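You operate a simulated robot arm through the tools that you are given. There is no shell and no other tool. Be economical: measure what you need, move in short steps, check, and stop when the job is done.

Carry out the task below with a simulated robot arm. There is one attempt and no reset: what you move stays moved.

## Task
Swish the foam off both toys in the bath, then drain the tub.
Fine: the orange ring and the purple rope, back in their places on the grate; the red lever opens the drain; wait till the tub is empty; blue lever stays off.

The check looks at the end state, three seconds after you hand in, the way a careful person would. Anything else that was tipped, shoved, dropped, spilled or broken makes it a failure.

## Robot
A 6-joint arm with a three-finger gripper, fixed in place. Base frame: the origin is at the foot of the arm, x ahead of it, y to its left, z up; the work surface is at about z = 800. Units: mm, degrees, N and s.
Its first joint turns from -166.0 to 166.0 degrees. Payload 4.89 kg.
The TCP is the grasp point between the finger pads, 30 mm short of the fingertips. In the tool frame z runs along the fingers and y along their closing line. The gripper opens to 164 mm. The gripper's body begins 125 mm behind the TCP.
Orientation is told as [roll, pitch, yaw] about the base's x, y, z axes, in that order, counted from this pose: with the fingers straight down and closing along the base's y, the tool's x points along the base's -x, its y along +y and its z along -z.

## Interface
- The arm moves only by the tool nudge_tool. Its argument "motion" is a list of rows, each a list of 3 entries, a list of its own where there are three numbers: the closure in counts, from 0 (fully open) to 255 (shut), then the shift along the base's x, y, z in mm, then the turn, a rotation vector about the base's x, y, z in degrees. In form: [[fingers, [dx, dy, dz], [ax, ay, az]], ...]. A call has 1 to 10 rows; each row shifts and turns the commanded pose from where the row before left it. Each row takes 0.2 s and may step no farther than 50 mm and 8.6 degrees from the row before; otherwise, or with a gripper value out of range, the whole call is refused. Where a pose cannot be reached the arm comes as near as it can. A force on the tool above 40 N (or 10 N above the force at the start of the call, whichever is more), or a blocked arm, ends the call early, and 0.2 s more pass. The fingers move at their own pace (about 108 mm/s each) and stop on an object; they squeeze with about 24 N. The grip force told is the motor's: it shows also when the fingers shut on nothing. Time passes only in rows, and 0.2 s behind the last, so rows that do not move let the fingers close. The reply holds the time, the measured pose of the TCP, the force on the tool along the base axes, the opening and the grip force, in the units named above and with some noise, with the torque about the TCP (base axes, N m) and any sound that the robot's microphone picked up, and new pictures: "pictures" is both (left out), scene, wrist or none.
- Cameras (640 x 400 px; columns grow to the right, rows downward): "scene" is fixed at [49.1, 649.3, 1537.1]; the picture's right is [-0.27, -0.96, 0.00], its down [-0.55, 0.15, -0.82] and it looks along [0.79, -0.22, -0.57] (base axes); focal length 268 px, centre (320, 200). "wrist" rides on the gripper at [76, -2, -152] in the tool frame; the picture's right is [0.02, 1.00, 0.00], its down [-0.88, 0.02, -0.47] and it looks along [-0.47, 0.01, 0.88] (tool axes); focal length 247 px, centre (320, 200). There is no depth. A picture from a camera that has moved, and an enlarged one, comes with that camera's place and axes in the base frame and with its lens.
- lift_body(by): slides the trunk up (or, below 0, down) by that many mm; the arm rides with it, the base frame stays. It gives what a move gives, with no picture.
- enlarge(camera, box): a new picture of the part [left, top, right, bottom] of that camera's present view, enlarged. No time passes.
- close_job(): hands the job in; it is judged then, once.

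Go step by step. Nothing tells you positions but the pictures and the camera data: compare them with the known pose of the tool, close in by small moves and look again before you grip or let go. The budget is 120 turns and 200 pictures, counting those below and the enlarged ones. Unless the task says otherwise, let go and move clear before handing in, and close with one line.

The tools are called as a command line: name --argument value ..., lists and objects as JSON in quotes. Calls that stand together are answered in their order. nudge_tool: Moves the arm, as the interface text tells. Its arguments: {"type":"object","properties":{"motion":{"type":"array","items":{"type":"array"}},"pictures":{"type":"string","enum":["both","scene","wrist","none"]}},"required":["motion"]} The other tools are called the same way: lift_body (by) slides the trunk up or down; enlarge (camera, box) takes an enlarged picture of a part of a camera's view; close_job () hands the job in.

At the start:

```text
time_s: 0.0
tcp_pos: [570.1, 104.1, 1284.6]
tcp_rot: [-0.1, 0.0, 0.0]
ft_force: [-0.3, 0.6, 0.1]
wrist_torque: [-0.04, 0.0, -0.01]
grip_width: 164.1
gripper_force: 0.1
trunk travel left (down, up): [-175.0, 215.0]
```

scene: 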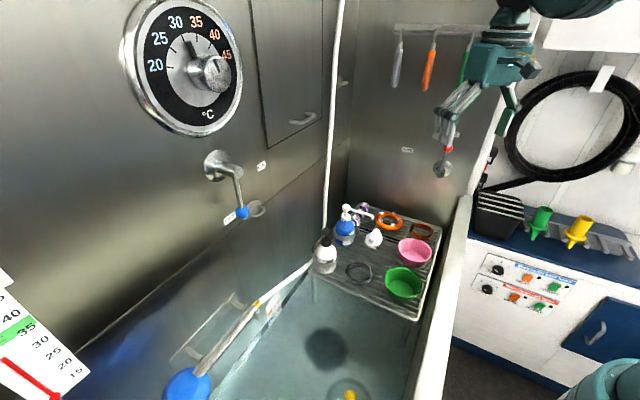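
wrist: 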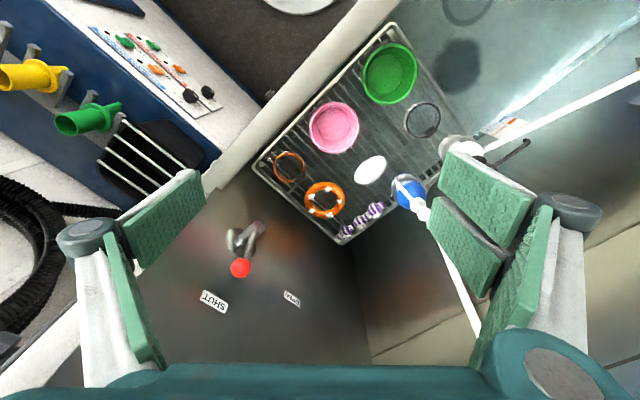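

I see a tub with a grate holding the toys and bottles, a red lever on the far wall and a blue lever on the left wall. I'll enlarge both views to locate things.

enlarge --camera "scene" --box '[300, 180, 460, 330]'

enlarge --camera "wrist" --box '[200, 100, 520, 310]'

enlarge --camera "scene" --box '[160, 240, 460, 400]'

enlarge --camera "scene" --box '[370, 0, 530, 200]'

```text
2.67 times, centred on (380, 255) of scene
camera zoom: at [49.1, 649.3, 1537.1], right [-0.27, -0.96, 0.0], down [-0.55, 0.15, -0.82], along [0.79, -0.22, -0.57], focal length 715 px, centre (160, 53)
```

zoom: 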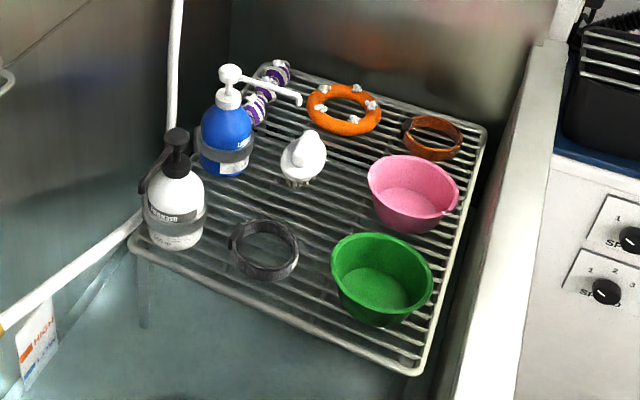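

```text
1.90 times, centred on (360, 205) of wrist
camera zoom: at [493.2, 101.1, 1436.5], right [-0.02, 1.0, 0.0], down [0.88, 0.02, 0.47], along [0.47, 0.01, -0.88], focal length 470 px, centre (244, 190)
```

zoom: 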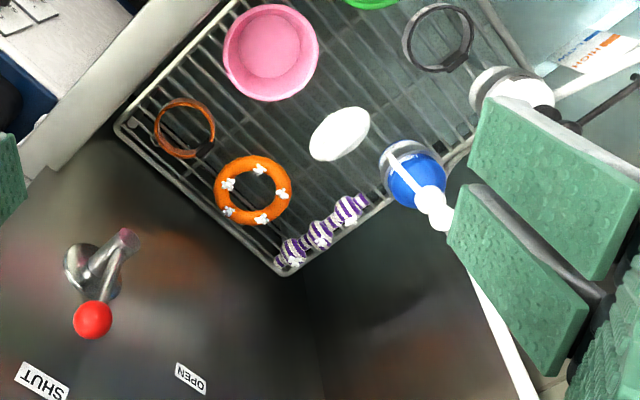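

```text
2.13 times, centred on (310, 320) of scene
camera zoom: at [49.1, 649.3, 1537.1], right [-0.27, -0.96, 0.0], down [-0.55, 0.15, -0.82], along [0.79, -0.22, -0.57], focal length 572 px, centre (341, -56)
```

zoom: 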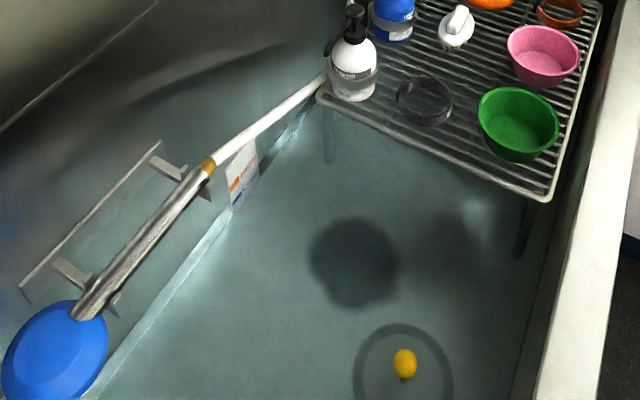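

```text
2.00 times, centred on (450, 100) of scene
camera zoom: at [49.1, 649.3, 1537.1], right [-0.27, -0.96, 0.0], down [-0.55, 0.15, -0.82], along [0.79, -0.22, -0.57], focal length 536 px, centre (60, 400)
```

zoom: 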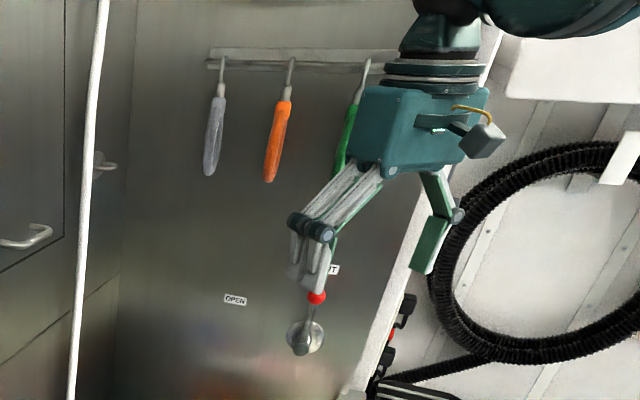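

The ring is near (835,123,800) and the rope near (900,235,800), with the grate edges at 45°. The red lever's ball is near (769,-16,1150). Next I move above the tub for a look at the water.

nudge_tool --motion '[[0, [-17, 42, 0], [0, 0, 0]], [0, [-17, 42, 0], [0, 0, 0]], [0, [-17, 42, 0], [0, 0, 0]], [0, [-17, 42, 0], [0, 0, 0]], [0, [-17, 42, 0], [0, 0, 0]], [0, [-17, 42, 0], [0, 0, 0]], [0, [-17, 42, 0], [0, 0, 0]]]'

```text
time_s: 1.6
tcp_pos: [451.1, 397.2, 1285.3]
tcp_rot: [0.0, 0.0, 0.0]
ft_force: [0.8, -1.4, 0.4]
wrist_torque: [0.25, -0.06, -0.01]
grip_width: 164.2
gripper_force: 0.2
trunk travel left (down, up): [-175.0, 215.0]
camera wrist: at [375.8, 393.5, 1436.7], right [-0.02, 1.0, 0.0], down [0.88, 0.02, 0.47], along [0.47, 0.01, -0.88], focal length 247 px, centre (320, 200)
```

scene: 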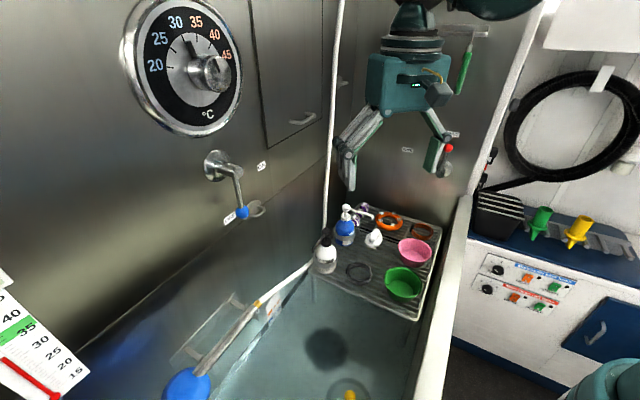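
wrist: 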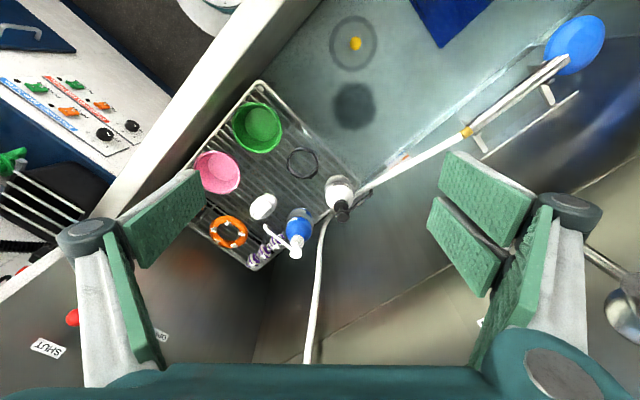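

enlarge --camera "wrist" --box '[180, 60, 400, 280]'

enlarge --camera "wrist" --box '[280, 0, 600, 200]'

enlarge --camera "scene" --box '[380, 110, 500, 200]'

```text
1.82 times, centred on (290, 170) of wrist
camera zoom: at [375.8, 393.5, 1436.7], right [-0.02, 1.0, 0.0], down [0.88, 0.02, 0.47], along [0.47, 0.01, -0.88], focal length 449 px, centre (374, 254)
```

zoom: 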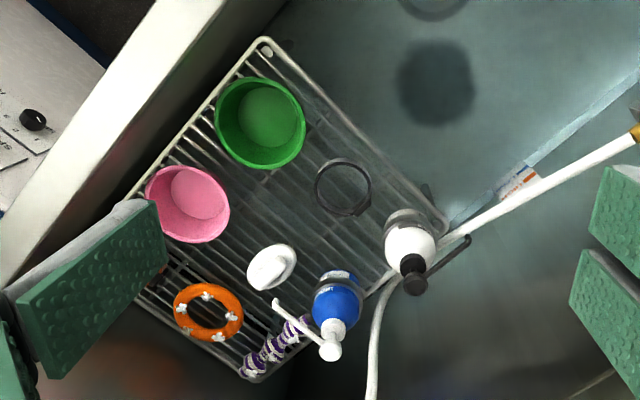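

```text
2.00 times, centred on (440, 100) of wrist
camera zoom: at [375.8, 393.5, 1436.7], right [-0.02, 1.0, 0.0], down [0.88, 0.02, 0.47], along [0.47, 0.01, -0.88], focal length 494 px, centre (80, 400)
```

zoom: 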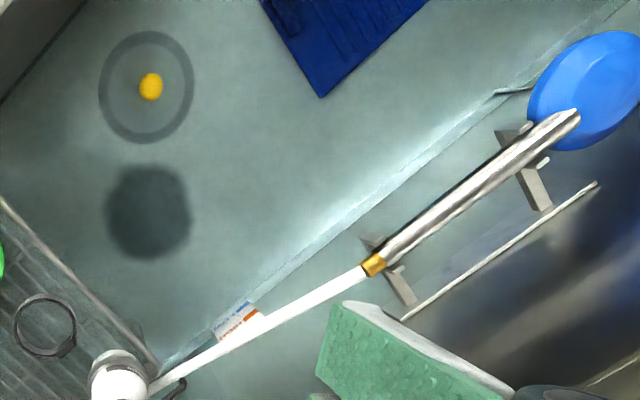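

```text
4.44 times, centred on (440, 155) of scene
camera zoom: at [49.1, 649.3, 1537.1], right [-0.27, -0.96, 0.0], down [-0.55, 0.15, -0.82], along [0.79, -0.22, -0.57], focal length 1192 px, centre (-213, 400)
```

zoom: 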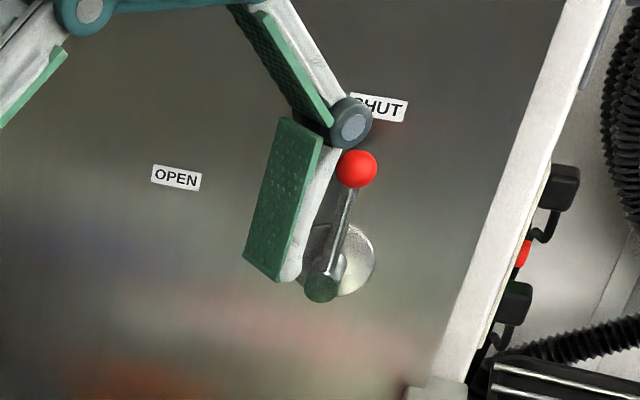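

I need the water level, so I'll look closely at the HIGH/LOW label and the tub edge.

enlarge --camera "scene" --box '[230, 270, 350, 345]'

enlarge --camera "scene" --box '[290, 300, 450, 400]'

enlarge --camera "wrist" --box '[340, 110, 460, 200]'

```text
5.33 times, centred on (290, 308) of scene
camera zoom: at [49.1, 649.3, 1537.1], right [-0.27, -0.96, 0.0], down [-0.55, 0.15, -0.82], along [0.79, -0.22, -0.57], focal length 1430 px, centre (480, -373)
```

zoom: 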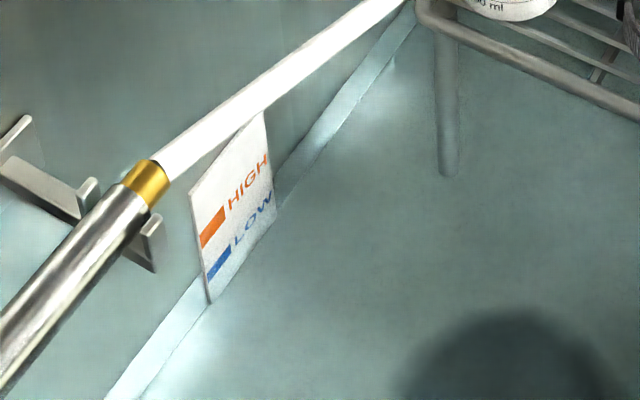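

```text
4.00 times, centred on (370, 350) of scene
camera zoom: at [49.1, 649.3, 1537.1], right [-0.27, -0.96, 0.0], down [-0.55, 0.15, -0.82], along [0.79, -0.22, -0.57], focal length 1073 px, centre (120, -400)
```

zoom: 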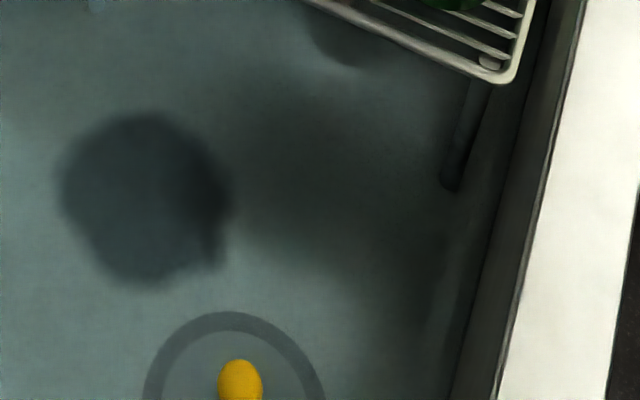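

```text
4.44 times, centred on (400, 155) of wrist
camera zoom: at [375.8, 393.5, 1436.7], right [-0.02, 1.0, 0.0], down [0.88, 0.02, 0.47], along [0.47, 0.01, -0.88], focal length 1098 px, centre (-36, 400)
```

zoom: 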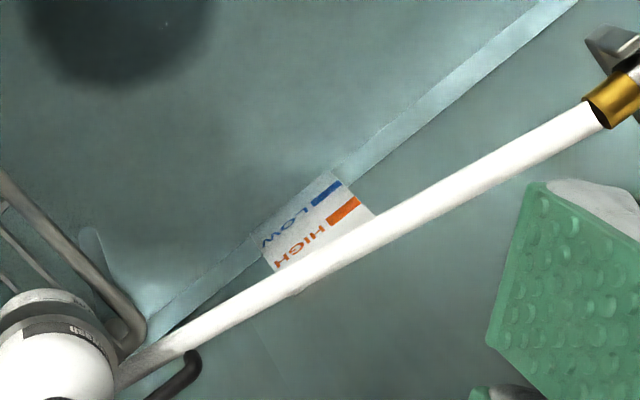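

The water surface looks to be about z≈650, over a floor at about z≈605. I'm heading above the ring with the tool yawed -45°, so the fingers close along the grate's diagonal.

nudge_tool --motion '[[0, [40, -23, -15], [0, 0, -7.5]], [0, [40, -23, -15], [0, 0, -7.5]], [0, [40, -23, -15], [0, 0, -7.5]], [0, [40, -23, -15], [0, 0, -7.5]], [0, [40, -23, -15], [0, 0, -7.5]], [0, [40, -23, -15], [0, 0, -7.5]], [0, [40, -23, -15], [0, 0, 0]], [0, [40, -23, -15], [0, 0, 0]], [0, [40, -23, -15], [0, 0, 0]], [0, [40, -23, -15], [0, 0, 0]]]'

```text
time_s: 3.8
tcp_pos: [849.2, 169.1, 1136.1]
tcp_rot: [0.0, -0.1, -44.9]
ft_force: [-2.3, 0.9, 0.9]
wrist_torque: [-0.14, -0.34, 0.0]
grip_width: 164.1
gripper_force: 0.0
trunk travel left (down, up): [-175.0, 215.0]
camera wrist: at [794.5, 220.0, 1287.9], right [0.69, 0.72, 0.0], down [0.64, -0.61, 0.47], along [0.34, -0.33, -0.88], focal length 247 px, centre (320, 200)
```

scene: 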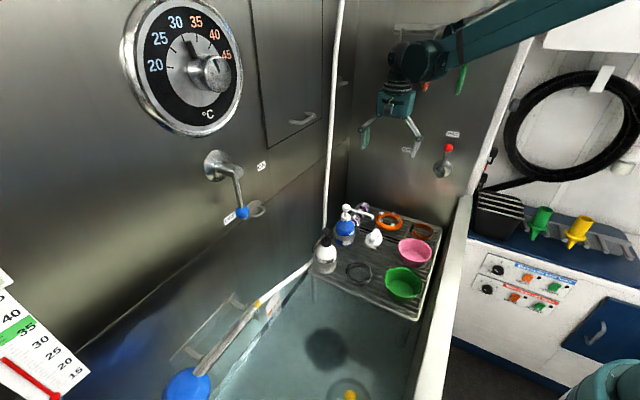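
wrist: 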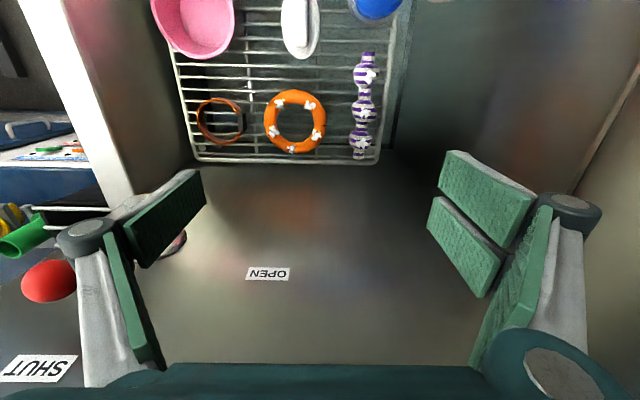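

enlarge --camera "wrist" --box '[170, 40, 410, 180]'

enlarge --camera "scene" --box '[330, 190, 450, 265]'

```text
2.67 times, centred on (290, 110) of wrist
camera zoom: at [794.5, 220.0, 1287.9], right [0.69, 0.72, 0.0], down [0.64, -0.61, 0.47], along [0.34, -0.33, -0.88], focal length 659 px, centre (400, 440)
```

zoom: 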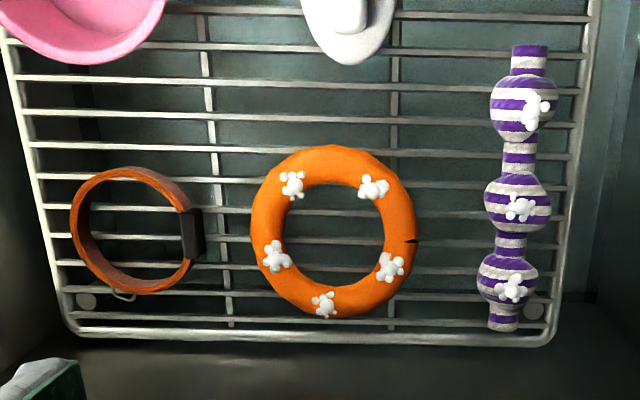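

```text
5.33 times, centred on (390, 228) of scene
camera zoom: at [49.1, 649.3, 1537.1], right [-0.27, -0.96, 0.0], down [-0.55, 0.15, -0.82], along [0.79, -0.22, -0.57], focal length 1430 px, centre (-53, 53)
```

zoom: 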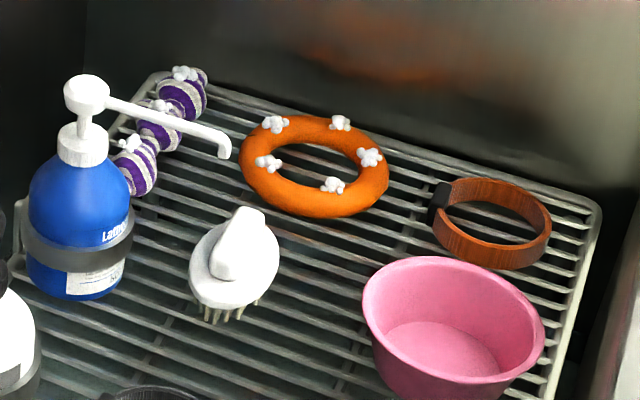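

I'll set the opening to about 60 mm and come down over the right side of the ring tube, around (854,161).

nudge_tool --motion '[[160, [1, -2, -45], [0, 0, 0]], [160, [1, -2, -45], [0, 0, 0]], [160, [1, -2, -45], [0, 0, 0]], [160, [1, -1, -45], [0, 0, 0]], [160, [0, -1, -36], [0, 0, 0]]]'

```text
time_s: 5.0
tcp_pos: [857.1, 160.0, 917.9]
tcp_rot: [0.0, 0.0, -45.0]
ft_force: [-0.8, 0.1, 1.2]
wrist_torque: [0.01, -0.14, 0.01]
grip_width: 61.3
gripper_force: 0.1
trunk travel left (down, up): [-175.0, 215.0]
camera wrist: at [802.0, 211.3, 1069.4], right [0.69, 0.72, 0.0], down [0.64, -0.61, 0.47], along [0.34, -0.33, -0.88], focal length 247 px, centre (320, 200)
```

scene: 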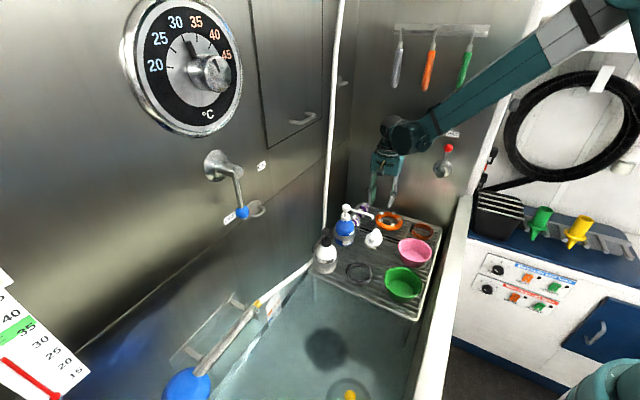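
wrist: 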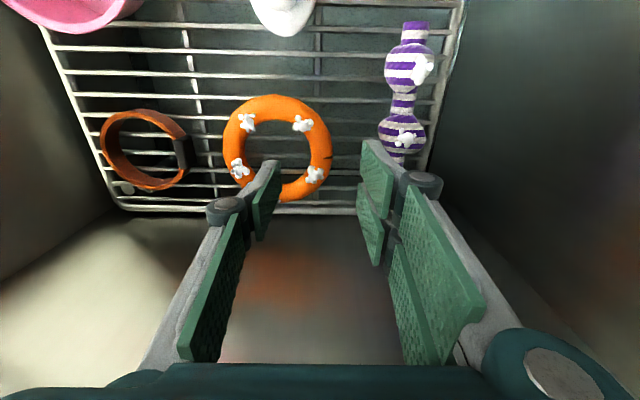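

The tool axis points right at the ring's tube, between the foam blobs. Descending partway.

nudge_tool --motion '[[160, [0, 0, -35], [0, 0, 0]], [160, [0, 0, -30], [0, 0, 0]], [160, [0, 0, 0], [0, 0, 0]]]'

enlarge --camera "scene" --box '[330, 160, 450, 260]'

```text
time_s: 5.8
tcp_pos: [855.6, 161.2, 854.2]
tcp_rot: [0.0, 0.1, -45.0]
ft_force: [-0.2, 1.0, 0.4]
wrist_torque: [-0.03, -0.05, -0.03]
grip_width: 61.2
gripper_force: 0.0
trunk travel left (down, up): [-175.0, 215.0]
camera wrist: at [801.6, 212.6, 1006.5], right [0.69, 0.72, 0.0], down [0.64, -0.61, 0.47], along [0.34, -0.33, -0.88], focal length 247 px, centre (320, 200)
```

scene: 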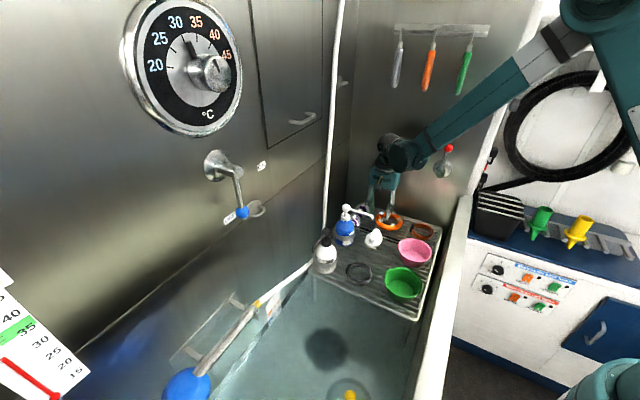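
wrist: 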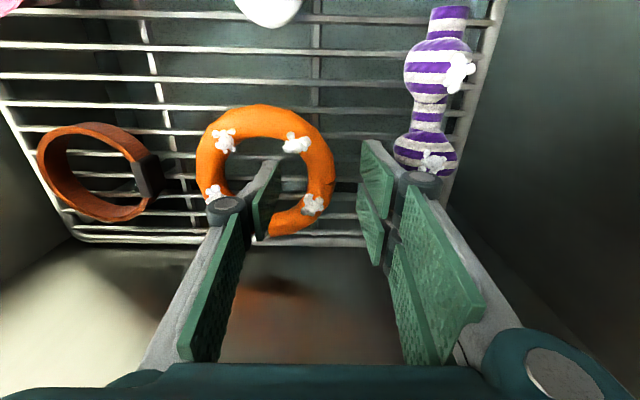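

```text
4.00 times, centred on (390, 210) of scene
camera zoom: at [49.1, 649.3, 1537.1], right [-0.27, -0.96, 0.0], down [-0.55, 0.15, -0.82], along [0.79, -0.22, -0.57], focal length 1073 px, centre (40, 160)
```

zoom: 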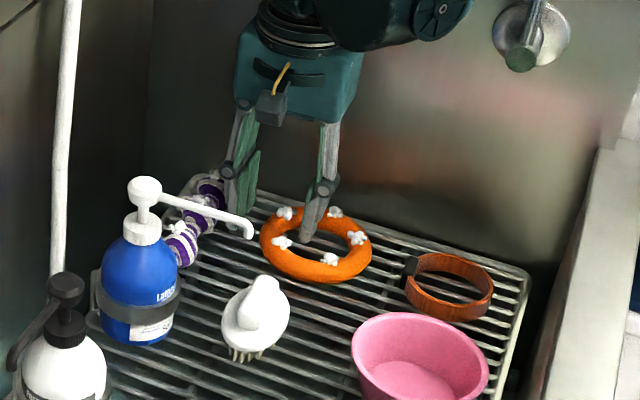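

nudge_tool --motion '[[160, [0, 0, -15], [0, 0, 0]], [160, [0, 0, -10], [0, 0, 0]], [160, [0, 0, 0], [0, 0, 0]]]'

enlarge --camera "scene" --box '[350, 190, 430, 250]'

```text
time_s: 6.6
tcp_pos: [855.4, 161.1, 829.2]
tcp_rot: [0.0, 0.0, -45.0]
ft_force: [0.1, -0.8, 0.0]
wrist_torque: [0.01, -0.04, 0.03]
grip_width: 61.1
gripper_force: 0.1
trunk travel left (down, up): [-175.0, 215.0]
camera wrist: at [801.1, 211.7, 981.1], right [0.69, 0.72, 0.0], down [0.64, -0.61, 0.47], along [0.34, -0.33, -0.88], focal length 247 px, centre (320, 200)
```

scene: 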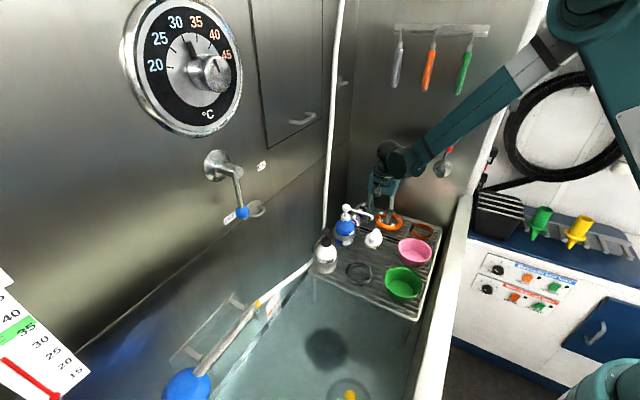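
wrist: 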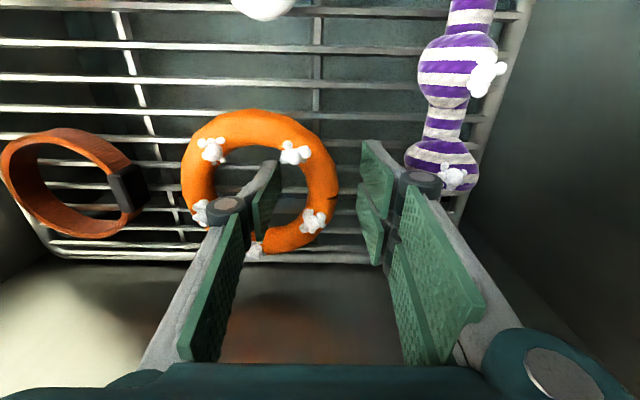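

```text
6.67 times, centred on (390, 220) of scene
camera zoom: at [49.1, 649.3, 1537.1], right [-0.27, -0.96, 0.0], down [-0.55, 0.15, -0.82], along [0.79, -0.22, -0.57], focal length 1788 px, centre (-147, 67)
```

zoom: 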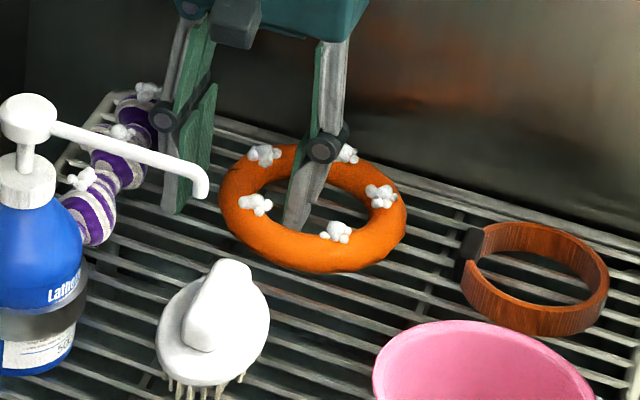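

The fingers straddle the tube. I'll lower a little, close, and let it settle.

nudge_tool --motion '[[160, [0, 0, -4], [0, 0, 0]], [255, [0, 0, 0], [0, 0, 0]], [255, [0, 0, 0], [0, 0, 0]], [255, [0, 0, 0], [0, 0, 0]]]'

```text
time_s: 7.0
tcp_pos: [855.9, 159.6, 829.8]
tcp_rot: [0.1, -0.2, -44.9]
ft_force: [-5.3, -5.1, 28.5]
wrist_torque: [0.34, 0.37, 0.16]
grip_width: 27.1
gripper_force: 22.3
trunk travel left (down, up): [-175.0, 215.0]
stopped in row 2: the force on the tool passed its limit at 55 N (the readings are from after the stop); the commanded pose is now the measured one
camera wrist: at [800.5, 210.8, 980.9], right [0.69, 0.72, 0.0], down [0.63, -0.61, 0.47], along [0.34, -0.33, -0.88], focal length 247 px, centre (320, 200)
```

scene: 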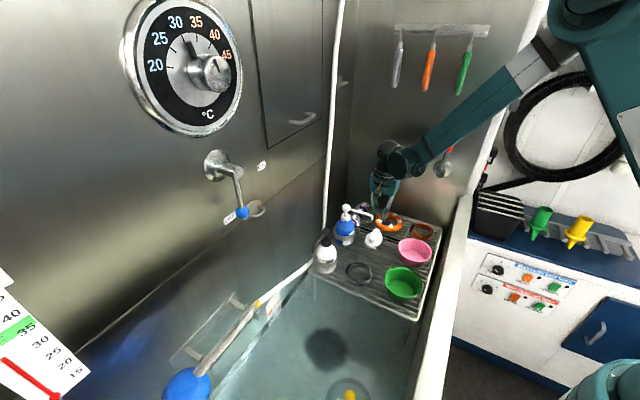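
wrist: 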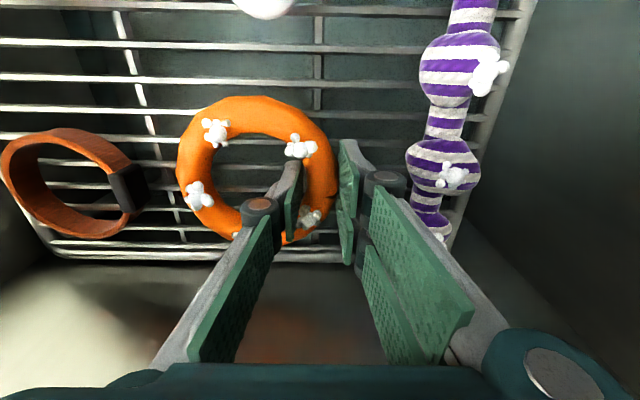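

The ring is gripped at 27 mm; the tips touched the grate at TCP z≈828. I remember (856,160,829) as its place and now lift.

nudge_tool --motion '[[255, [0, 0, 8], [0, 0, 0]], [255, [0, 0, 30], [0, 0, 0]], [255, [0, 0, 45], [0, 0, 0]], [255, [0, 0, 45], [0, 0, 0]], [255, [0, 0, 45], [0, 0, 0]], [255, [0, 0, 45], [0, 0, 0]]]'

```text
time_s: 8.4
tcp_pos: [857.2, 165.3, 1045.3]
tcp_rot: [0.0, 0.1, -45.0]
ft_force: [0.8, 0.1, -0.5]
wrist_torque: [0.0, 0.19, 0.01]
grip_width: 0.0
gripper_force: 24.0
trunk travel left (down, up): [-175.0, 215.0]
camera wrist: at [802.5, 216.4, 1197.4], right [0.69, 0.72, 0.0], down [0.64, -0.61, 0.47], along [0.34, -0.33, -0.88], focal length 247 px, centre (320, 200)
```

scene: 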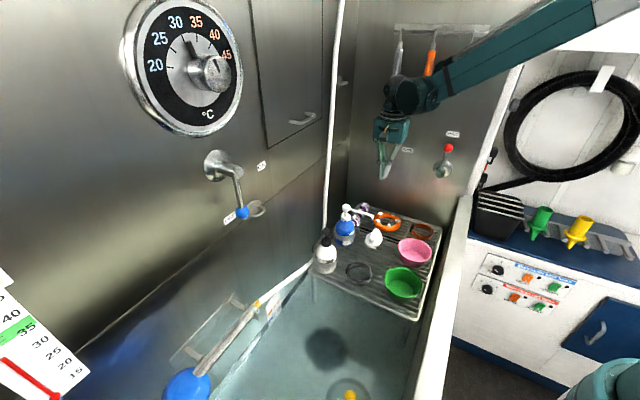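
wrist: 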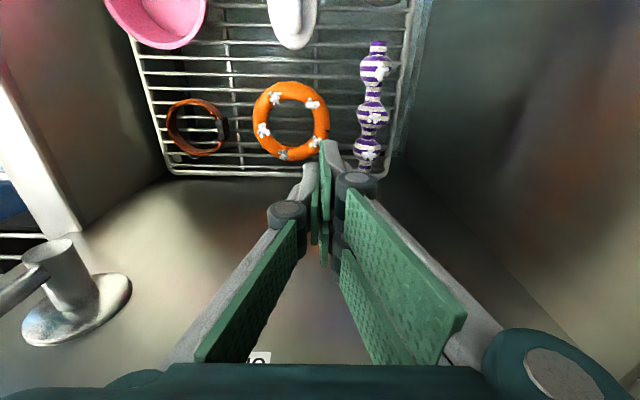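

The grip slipped off. I'll check the ring's current position and look closely.

enlarge --camera "wrist" --box '[230, 60, 410, 180]'

enlarge --camera "scene" --box '[350, 190, 430, 250]'

```text
3.33 times, centred on (320, 120) of wrist
camera zoom: at [802.5, 216.4, 1197.4], right [0.69, 0.72, 0.0], down [0.64, -0.61, 0.47], along [0.34, -0.33, -0.88], focal length 823 px, centre (320, 467)
```

zoom: 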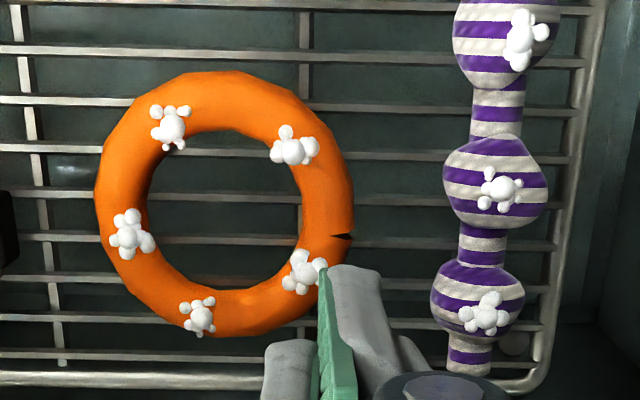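

```text
6.67 times, centred on (390, 220) of scene
camera zoom: at [49.1, 649.3, 1537.1], right [-0.27, -0.96, 0.0], down [-0.55, 0.15, -0.82], along [0.79, -0.22, -0.57], focal length 1788 px, centre (-147, 67)
```

zoom: 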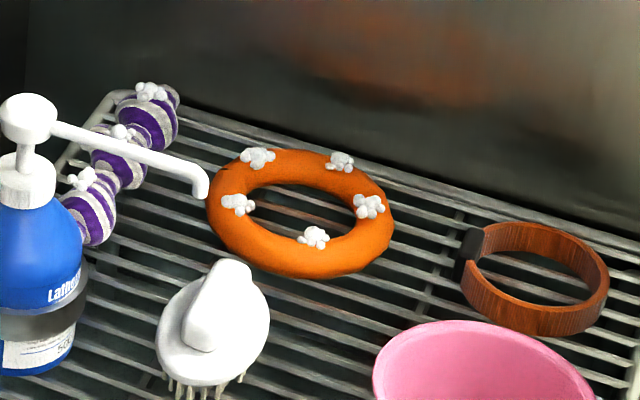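

The ring shifted only a few mm. I'll regrip it in the same way, a bit more carefully, and lift slowly.

nudge_tool --motion '[[160, [-1, 3, -45], [0, 0, 0]], [160, [0, 0, -45], [0, 0, 0]], [160, [0, 0, -45], [0, 0, 0]], [160, [0, 0, -45], [0, 0, 0]], [160, [0, 0, -28], [0, 0, 0]], [160, [0, 0, -8], [0, 0, 0]], [160, [0, 0, 0], [0, 0, 0]]]'

enlarge --camera "wrist" --box '[220, 90, 420, 260]'

enlarge --camera "scene" --box '[350, 190, 430, 250]'

```text
time_s: 10.1
tcp_pos: [854.5, 164.0, 831.0]
tcp_rot: [0.0, 0.0, -45.0]
ft_force: [0.0, -0.7, -1.0]
wrist_torque: [-0.01, 0.02, -0.01]
grip_width: 61.2
gripper_force: 0.1
trunk travel left (down, up): [-175.0, 215.0]
camera wrist: at [800.1, 215.0, 982.7], right [0.69, 0.72, 0.0], down [0.64, -0.61, 0.47], along [0.34, -0.33, -0.88], focal length 247 px, centre (320, 200)
```

scene: 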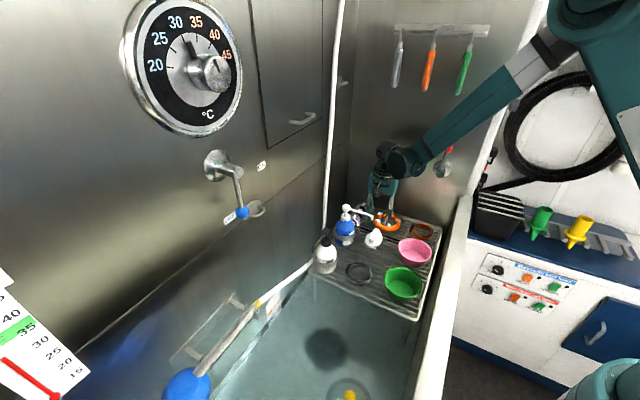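
wrist: 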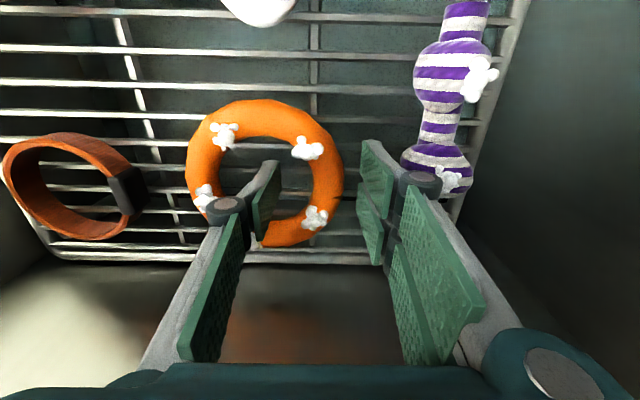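

```text
2.35 times, centred on (320, 175) of wrist
camera zoom: at [800.1, 215.0, 982.7], right [0.69, 0.72, 0.0], down [0.64, -0.61, 0.47], along [0.34, -0.33, -0.88], focal length 581 px, centre (320, 259)
```

zoom: 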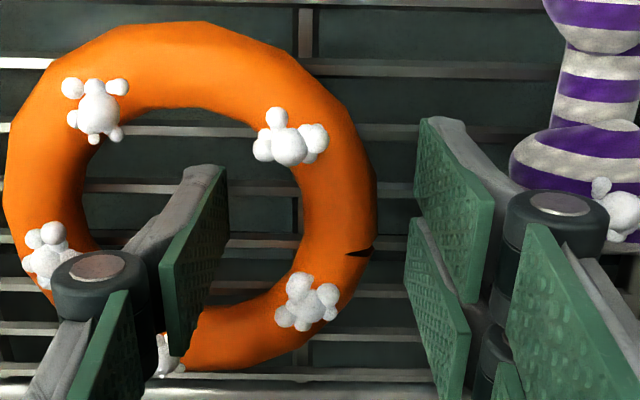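

```text
6.67 times, centred on (390, 220) of scene
camera zoom: at [49.1, 649.3, 1537.1], right [-0.27, -0.96, 0.0], down [-0.55, 0.15, -0.82], along [0.79, -0.22, -0.57], focal length 1788 px, centre (-147, 67)
```

zoom: 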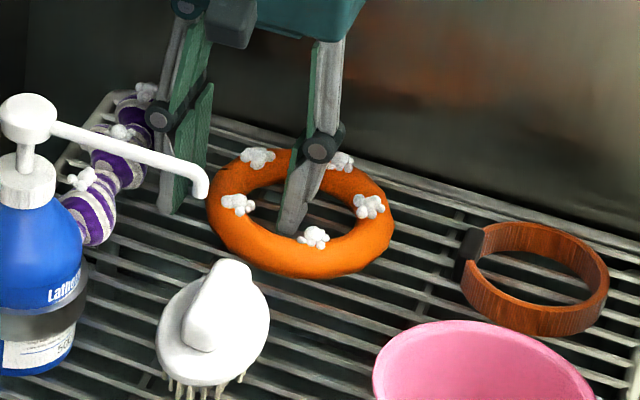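

nudge_tool --motion '[[200, [0, 0, 0], [0, 0, 0]], [255, [0, 0, 0], [0, 0, 0]], [255, [0, 0, 0], [0, 0, 0]], [255, [0, 0, 0], [0, 0, 0]]]'

enlarge --camera "wrist" --box '[220, 90, 420, 260]'

enlarge --camera "scene" --box '[350, 190, 430, 250]'

```text
time_s: 11.1
tcp_pos: [855.3, 163.8, 832.3]
tcp_rot: [0.1, 0.0, -45.1]
ft_force: [-1.4, -0.3, -0.7]
wrist_torque: [0.05, -0.05, 0.0]
grip_width: 26.4
gripper_force: 24.0
trunk travel left (down, up): [-175.0, 215.0]
camera wrist: at [800.0, 215.0, 983.0], right [0.69, 0.72, 0.0], down [0.64, -0.61, 0.47], along [0.34, -0.33, -0.88], focal length 247 px, centre (320, 200)
```

scene: 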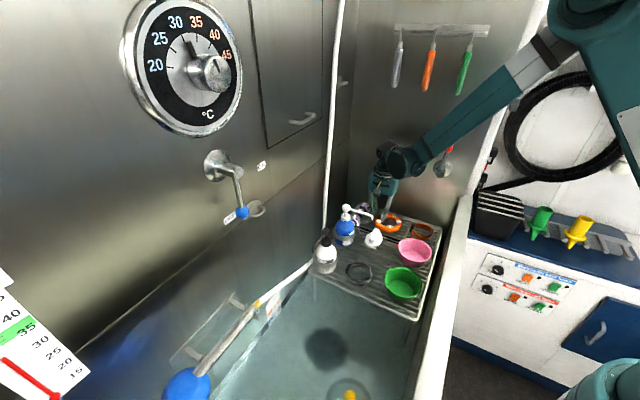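
wrist: 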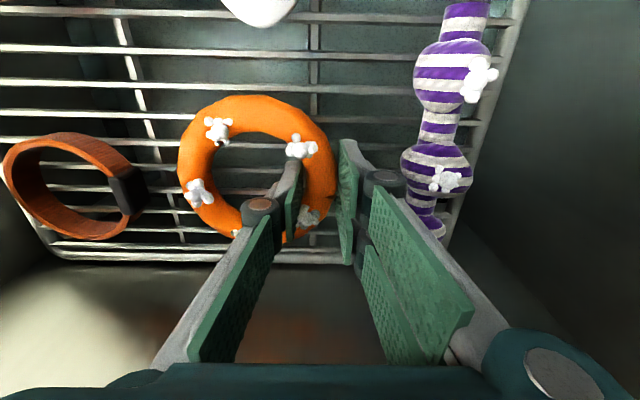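

```text
2.35 times, centred on (320, 175) of wrist
camera zoom: at [800.0, 215.0, 983.0], right [0.69, 0.72, 0.0], down [0.64, -0.61, 0.47], along [0.34, -0.33, -0.88], focal length 581 px, centre (320, 259)
```

zoom: 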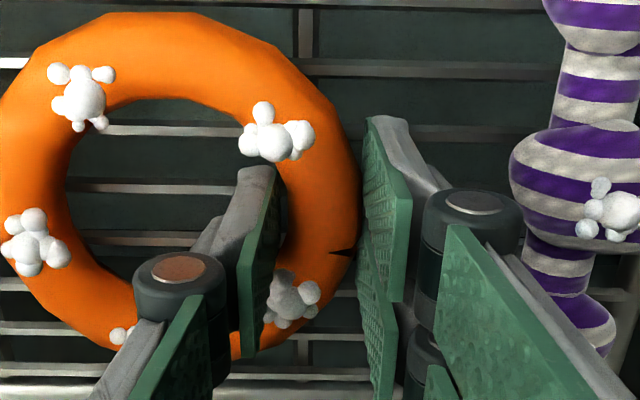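

```text
6.67 times, centred on (390, 220) of scene
camera zoom: at [49.1, 649.3, 1537.1], right [-0.27, -0.96, 0.0], down [-0.55, 0.15, -0.82], along [0.79, -0.22, -0.57], focal length 1788 px, centre (-147, 67)
```

zoom: 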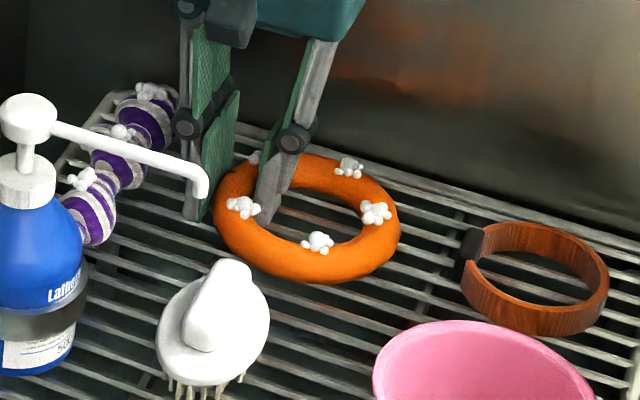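

nudge_tool --motion '[[255, [0, 0, 4], [0, 0, 0]], [255, [0, 0, 6], [0, 0, 0]], [255, [0, 0, 10], [0, 0, 0]], [255, [0, 0, 10], [0, 0, 0]]]'

```text
time_s: 12.1
tcp_pos: [855.0, 163.4, 859.1]
tcp_rot: [0.1, 0.0, -45.0]
ft_force: [0.3, 0.8, -1.2]
wrist_torque: [0.01, 0.01, -0.01]
grip_width: 26.4
gripper_force: 23.4
trunk travel left (down, up): [-175.0, 215.0]
camera wrist: at [800.5, 215.2, 1010.6], right [0.69, 0.72, 0.0], down [0.64, -0.61, 0.47], along [0.34, -0.33, -0.88], focal length 247 px, centre (320, 200)
```

scene: 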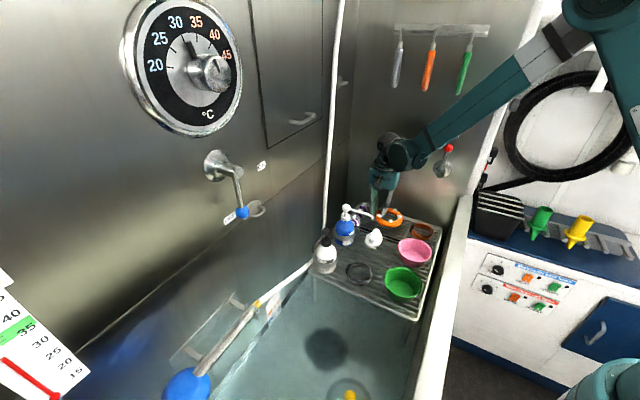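
wrist: 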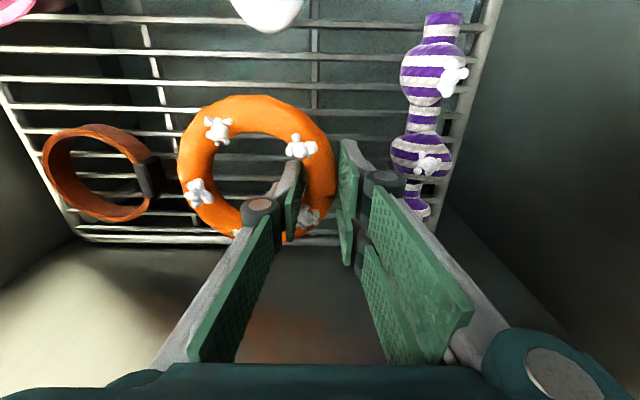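

It's held now. I'll lift gently above the bottles.

nudge_tool --motion '[[255, [0, 0, 12], [0, 0, 0]], [255, [0, 0, 16], [0, 0, 0]], [255, [0, 0, 20], [0, 0, 0]], [255, [0, 0, 22], [0, 0, 0]], [255, [0, 0, 24], [0, 0, 0]], [255, [0, 0, 24], [0, 0, 0]], [255, [0, 0, 22], [0, 0, 0]], [255, [0, 0, 20], [0, 0, 0]], [255, [0, 0, 16], [0, 0, 0]], [255, [0, 0, 8], [0, 0, 0]]]' --pictures "wrist"

```text
time_s: 14.2
tcp_pos: [856.5, 162.0, 1043.5]
tcp_rot: [0.1, -0.2, -45.0]
ft_force: [0.6, 0.0, -1.1]
wrist_torque: [0.03, 0.01, -0.02]
grip_width: 26.3
gripper_force: 24.2
trunk travel left (down, up): [-175.0, 215.0]
camera wrist: at [800.6, 213.4, 1194.7], right [0.69, 0.72, 0.0], down [0.64, -0.61, 0.47], along [0.34, -0.33, -0.88], focal length 247 px, centre (320, 200)
```

wrist: 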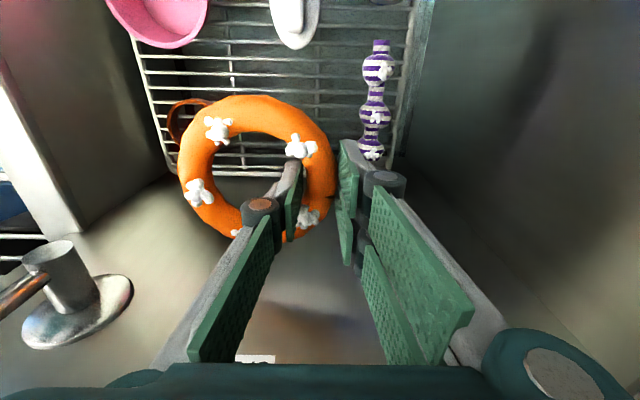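

nudge_tool --motion '[[255, [-12, 10, 0], [0, 0, 0]], [255, [-20, 17, 0], [0, 0, 0]], [255, [-26, 22, 0], [0, 0, 0]], [255, [-26, 22, 0], [0, 0, 0]], [255, [-26, 22, 0], [0, 0, 0]], [255, [-26, 22, 0], [0, 0, 0]], [255, [-26, 22, 0], [0, 0, 0]], [255, [-26, 22, 0], [0, 0, 0]], [255, [-26, 22, 0], [0, 0, 0]], [255, [-26, 22, 0], [0, 0, 0]]]' --pictures "none"

nudge_tool --motion '[[255, [-26, 22, 0], [0, 0, 0]], [255, [-26, 22, 0], [0, 0, 0]], [255, [-26, 22, 0], [0, 0, 0]], [255, [-18, 15, 0], [0, 0, 0]], [255, [-10, 8, 0], [0, 0, 0]]]'

```text
time_s: 16.4
tcp_pos: [613.4, 366.4, 1043.2]
tcp_rot: [0.1, 0.0, -45.0]
ft_force: [1.5, -0.7, -0.7]
wrist_torque: [0.12, 0.15, 0.0]
grip_width: 26.5
gripper_force: 23.5
trunk travel left (down, up): [-175.0, 215.0]
```

```text
time_s: 17.6
tcp_pos: [510.4, 455.7, 1044.7]
tcp_rot: [0.1, 0.0, -44.9]
ft_force: [-1.0, 0.3, -0.9]
wrist_torque: [0.04, -0.05, 0.01]
grip_width: 26.5
gripper_force: 23.6
trunk travel left (down, up): [-175.0, 215.0]
camera wrist: at [454.8, 507.9, 1195.2], right [0.69, 0.72, 0.0], down [0.64, -0.61, 0.47], along [0.34, -0.33, -0.88], focal length 247 px, centre (320, 200)
```

scene: 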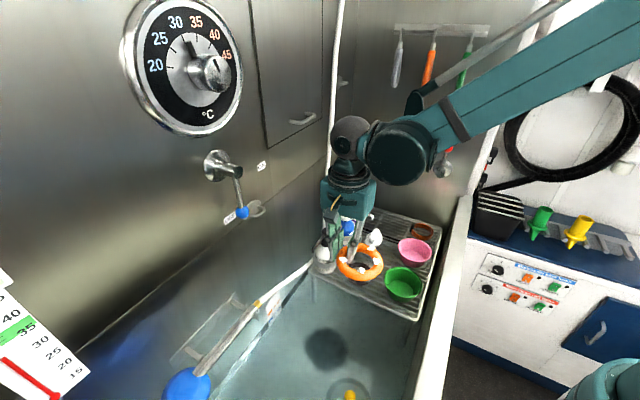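
wrist: 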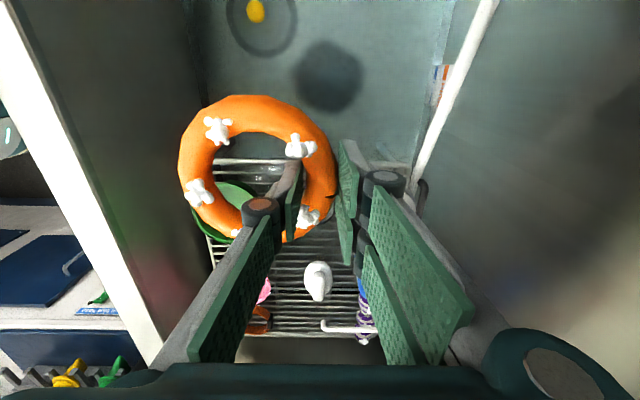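

The tool axis lands near open water. I'll shift slightly away from the grate and lower toward the water (surface taken as z≈655).

nudge_tool --motion '[[255, [-7, 7, -15], [0, 0, 0]], [255, [-7, 8, -28], [0, 0, 0]], [255, [-6, 7, -36], [0, 0, 0]], [255, [0, 0, -36], [0, 0, 0]], [255, [0, 0, -36], [0, 0, 0]], [255, [0, 0, -36], [0, 0, 0]], [255, [0, 0, -36], [0, 0, 0]], [255, [0, 0, -36], [0, 0, 0]], [255, [0, 0, -28], [0, 0, 0]], [255, [0, 0, -15], [0, 0, 0]]]'

```text
time_s: 19.9
tcp_pos: [489.8, 478.9, 743.5]
tcp_rot: [0.1, -0.2, -45.0]
ft_force: [-0.8, -0.4, -0.3]
wrist_torque: [0.06, -0.07, -0.01]
grip_width: 26.6
gripper_force: 23.8
trunk travel left (down, up): [-175.0, 215.0]
camera wrist: at [434.1, 529.6, 894.7], right [0.69, 0.72, 0.0], down [0.64, -0.61, 0.47], along [0.34, -0.33, -0.88], focal length 247 px, centre (320, 200)
```

scene: 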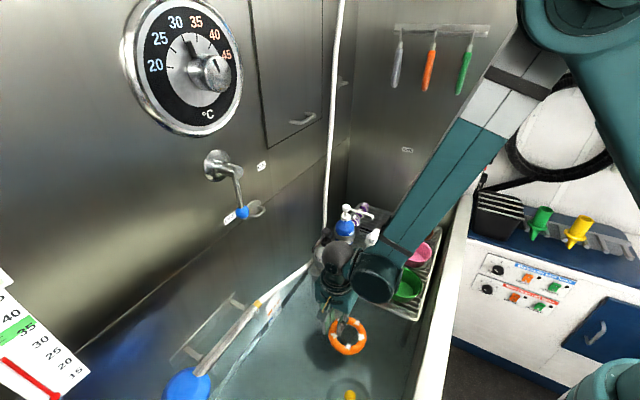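
wrist: 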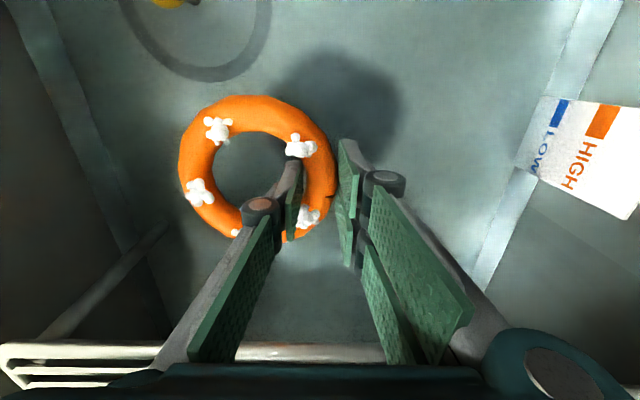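

enlarge --camera "scene" --box '[290, 200, 470, 400]'

enlarge --camera "wrist" --box '[400, 40, 640, 240]'

```text
2.00 times, centred on (380, 300) of scene
camera zoom: at [49.1, 649.3, 1537.1], right [-0.27, -0.96, 0.0], down [-0.55, 0.15, -0.82], along [0.79, -0.22, -0.57], focal length 536 px, centre (200, 0)
```

zoom: 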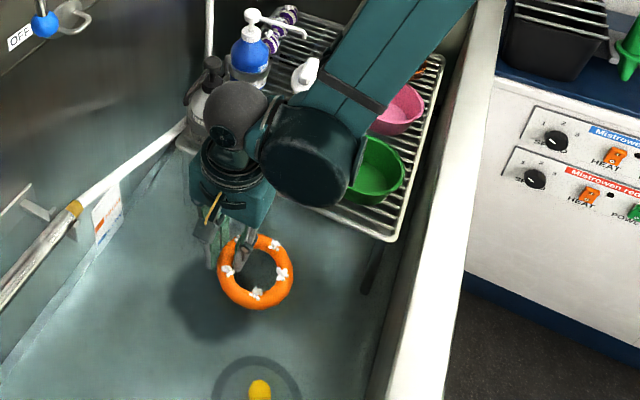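

```text
2.00 times, centred on (520, 140) of wrist
camera zoom: at [434.1, 529.6, 894.7], right [0.69, 0.72, 0.0], down [0.64, -0.61, 0.47], along [0.34, -0.33, -0.88], focal length 494 px, centre (-80, 320)
```

zoom: 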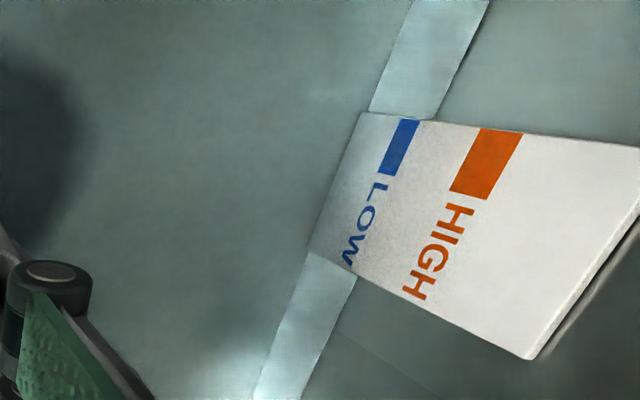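

Waterline is at z≈654 and floor at z≈605; the ring hangs about 10–34 mm under the TCP, so I'll go to TCP z≈647. Lowering gently.

nudge_tool --motion '[[255, [0, 0, -15], [0, 0, 0]], [255, [0, 0, -22], [0, 0, 0]], [255, [0, 0, -22], [0, 0, 0]], [255, [0, 0, -15], [0, 0, 0]], [255, [0, 0, -10], [0, 0, 0]], [255, [0, 0, -8], [0, 0, 0]], [255, [0, 0, -4], [0, 0, 0]]]'

```text
time_s: 21.4
tcp_pos: [507.1, 497.5, 665.9]
tcp_rot: [0.0, -0.2, -45.1]
ft_force: [0.2, -0.6, -0.3]
wrist_torque: [0.05, -0.01, -0.02]
grip_width: 26.5
gripper_force: 23.6
out of reach, approached as far as the arm can: row 3, 4, 5, 6
trunk travel left (down, up): [-175.0, 215.0]
camera wrist: at [452.9, 549.0, 818.5], right [0.69, 0.72, 0.0], down [0.64, -0.61, 0.47], along [0.34, -0.33, -0.88], focal length 247 px, centre (320, 200)
```

scene: 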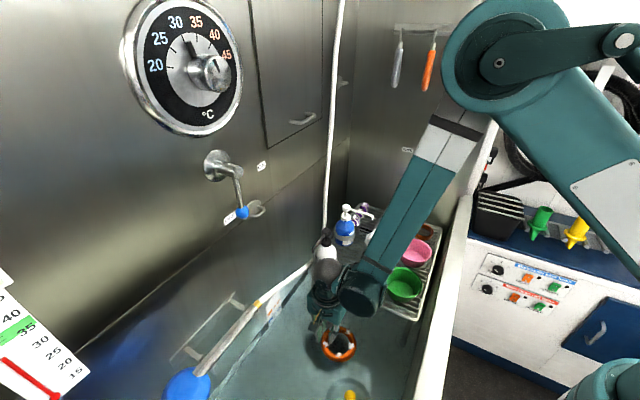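
wrist: 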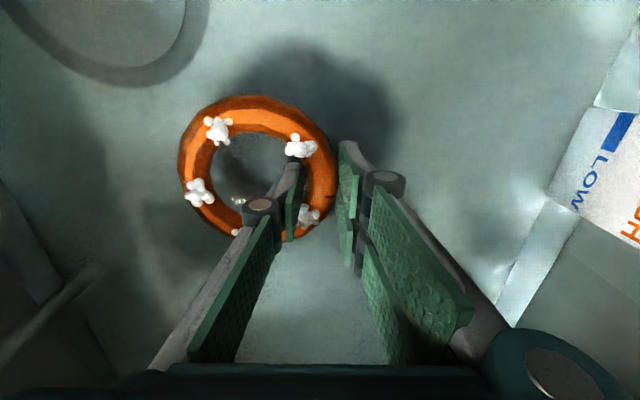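

Out of reach that low, so I'll raise the arm slightly and let the trunk come down instead.

nudge_tool --motion '[[255, [-2, -2, 15], [0, 0, 0]], [255, [-4, -4, 20], [0, 0, 0]], [255, [-4, -4, 20], [0, 0, 0]], [255, [0, 0, 0], [0, 0, 0]]]' --pictures "none"

lift_body --by -70

```text
time_s: 22.4
tcp_pos: [497.0, 484.9, 720.4]
tcp_rot: [0.1, -0.1, -45.0]
ft_force: [0.4, -0.6, -0.2]
wrist_torque: [0.05, -0.02, -0.03]
grip_width: 26.4
gripper_force: 24.3
trunk travel left (down, up): [-175.0, 215.0]
```

```text
time_s: 23.5
tcp_pos: [497.9, 484.9, 650.6]
tcp_rot: [0.1, -0.1, -45.0]
ft_force: [-0.7, -0.2, -1.2]
wrist_torque: [0.05, -0.05, -0.05]
grip_width: 26.3
gripper_force: 23.8
trunk travel left (down, up): [-105.0, 285.0]
```

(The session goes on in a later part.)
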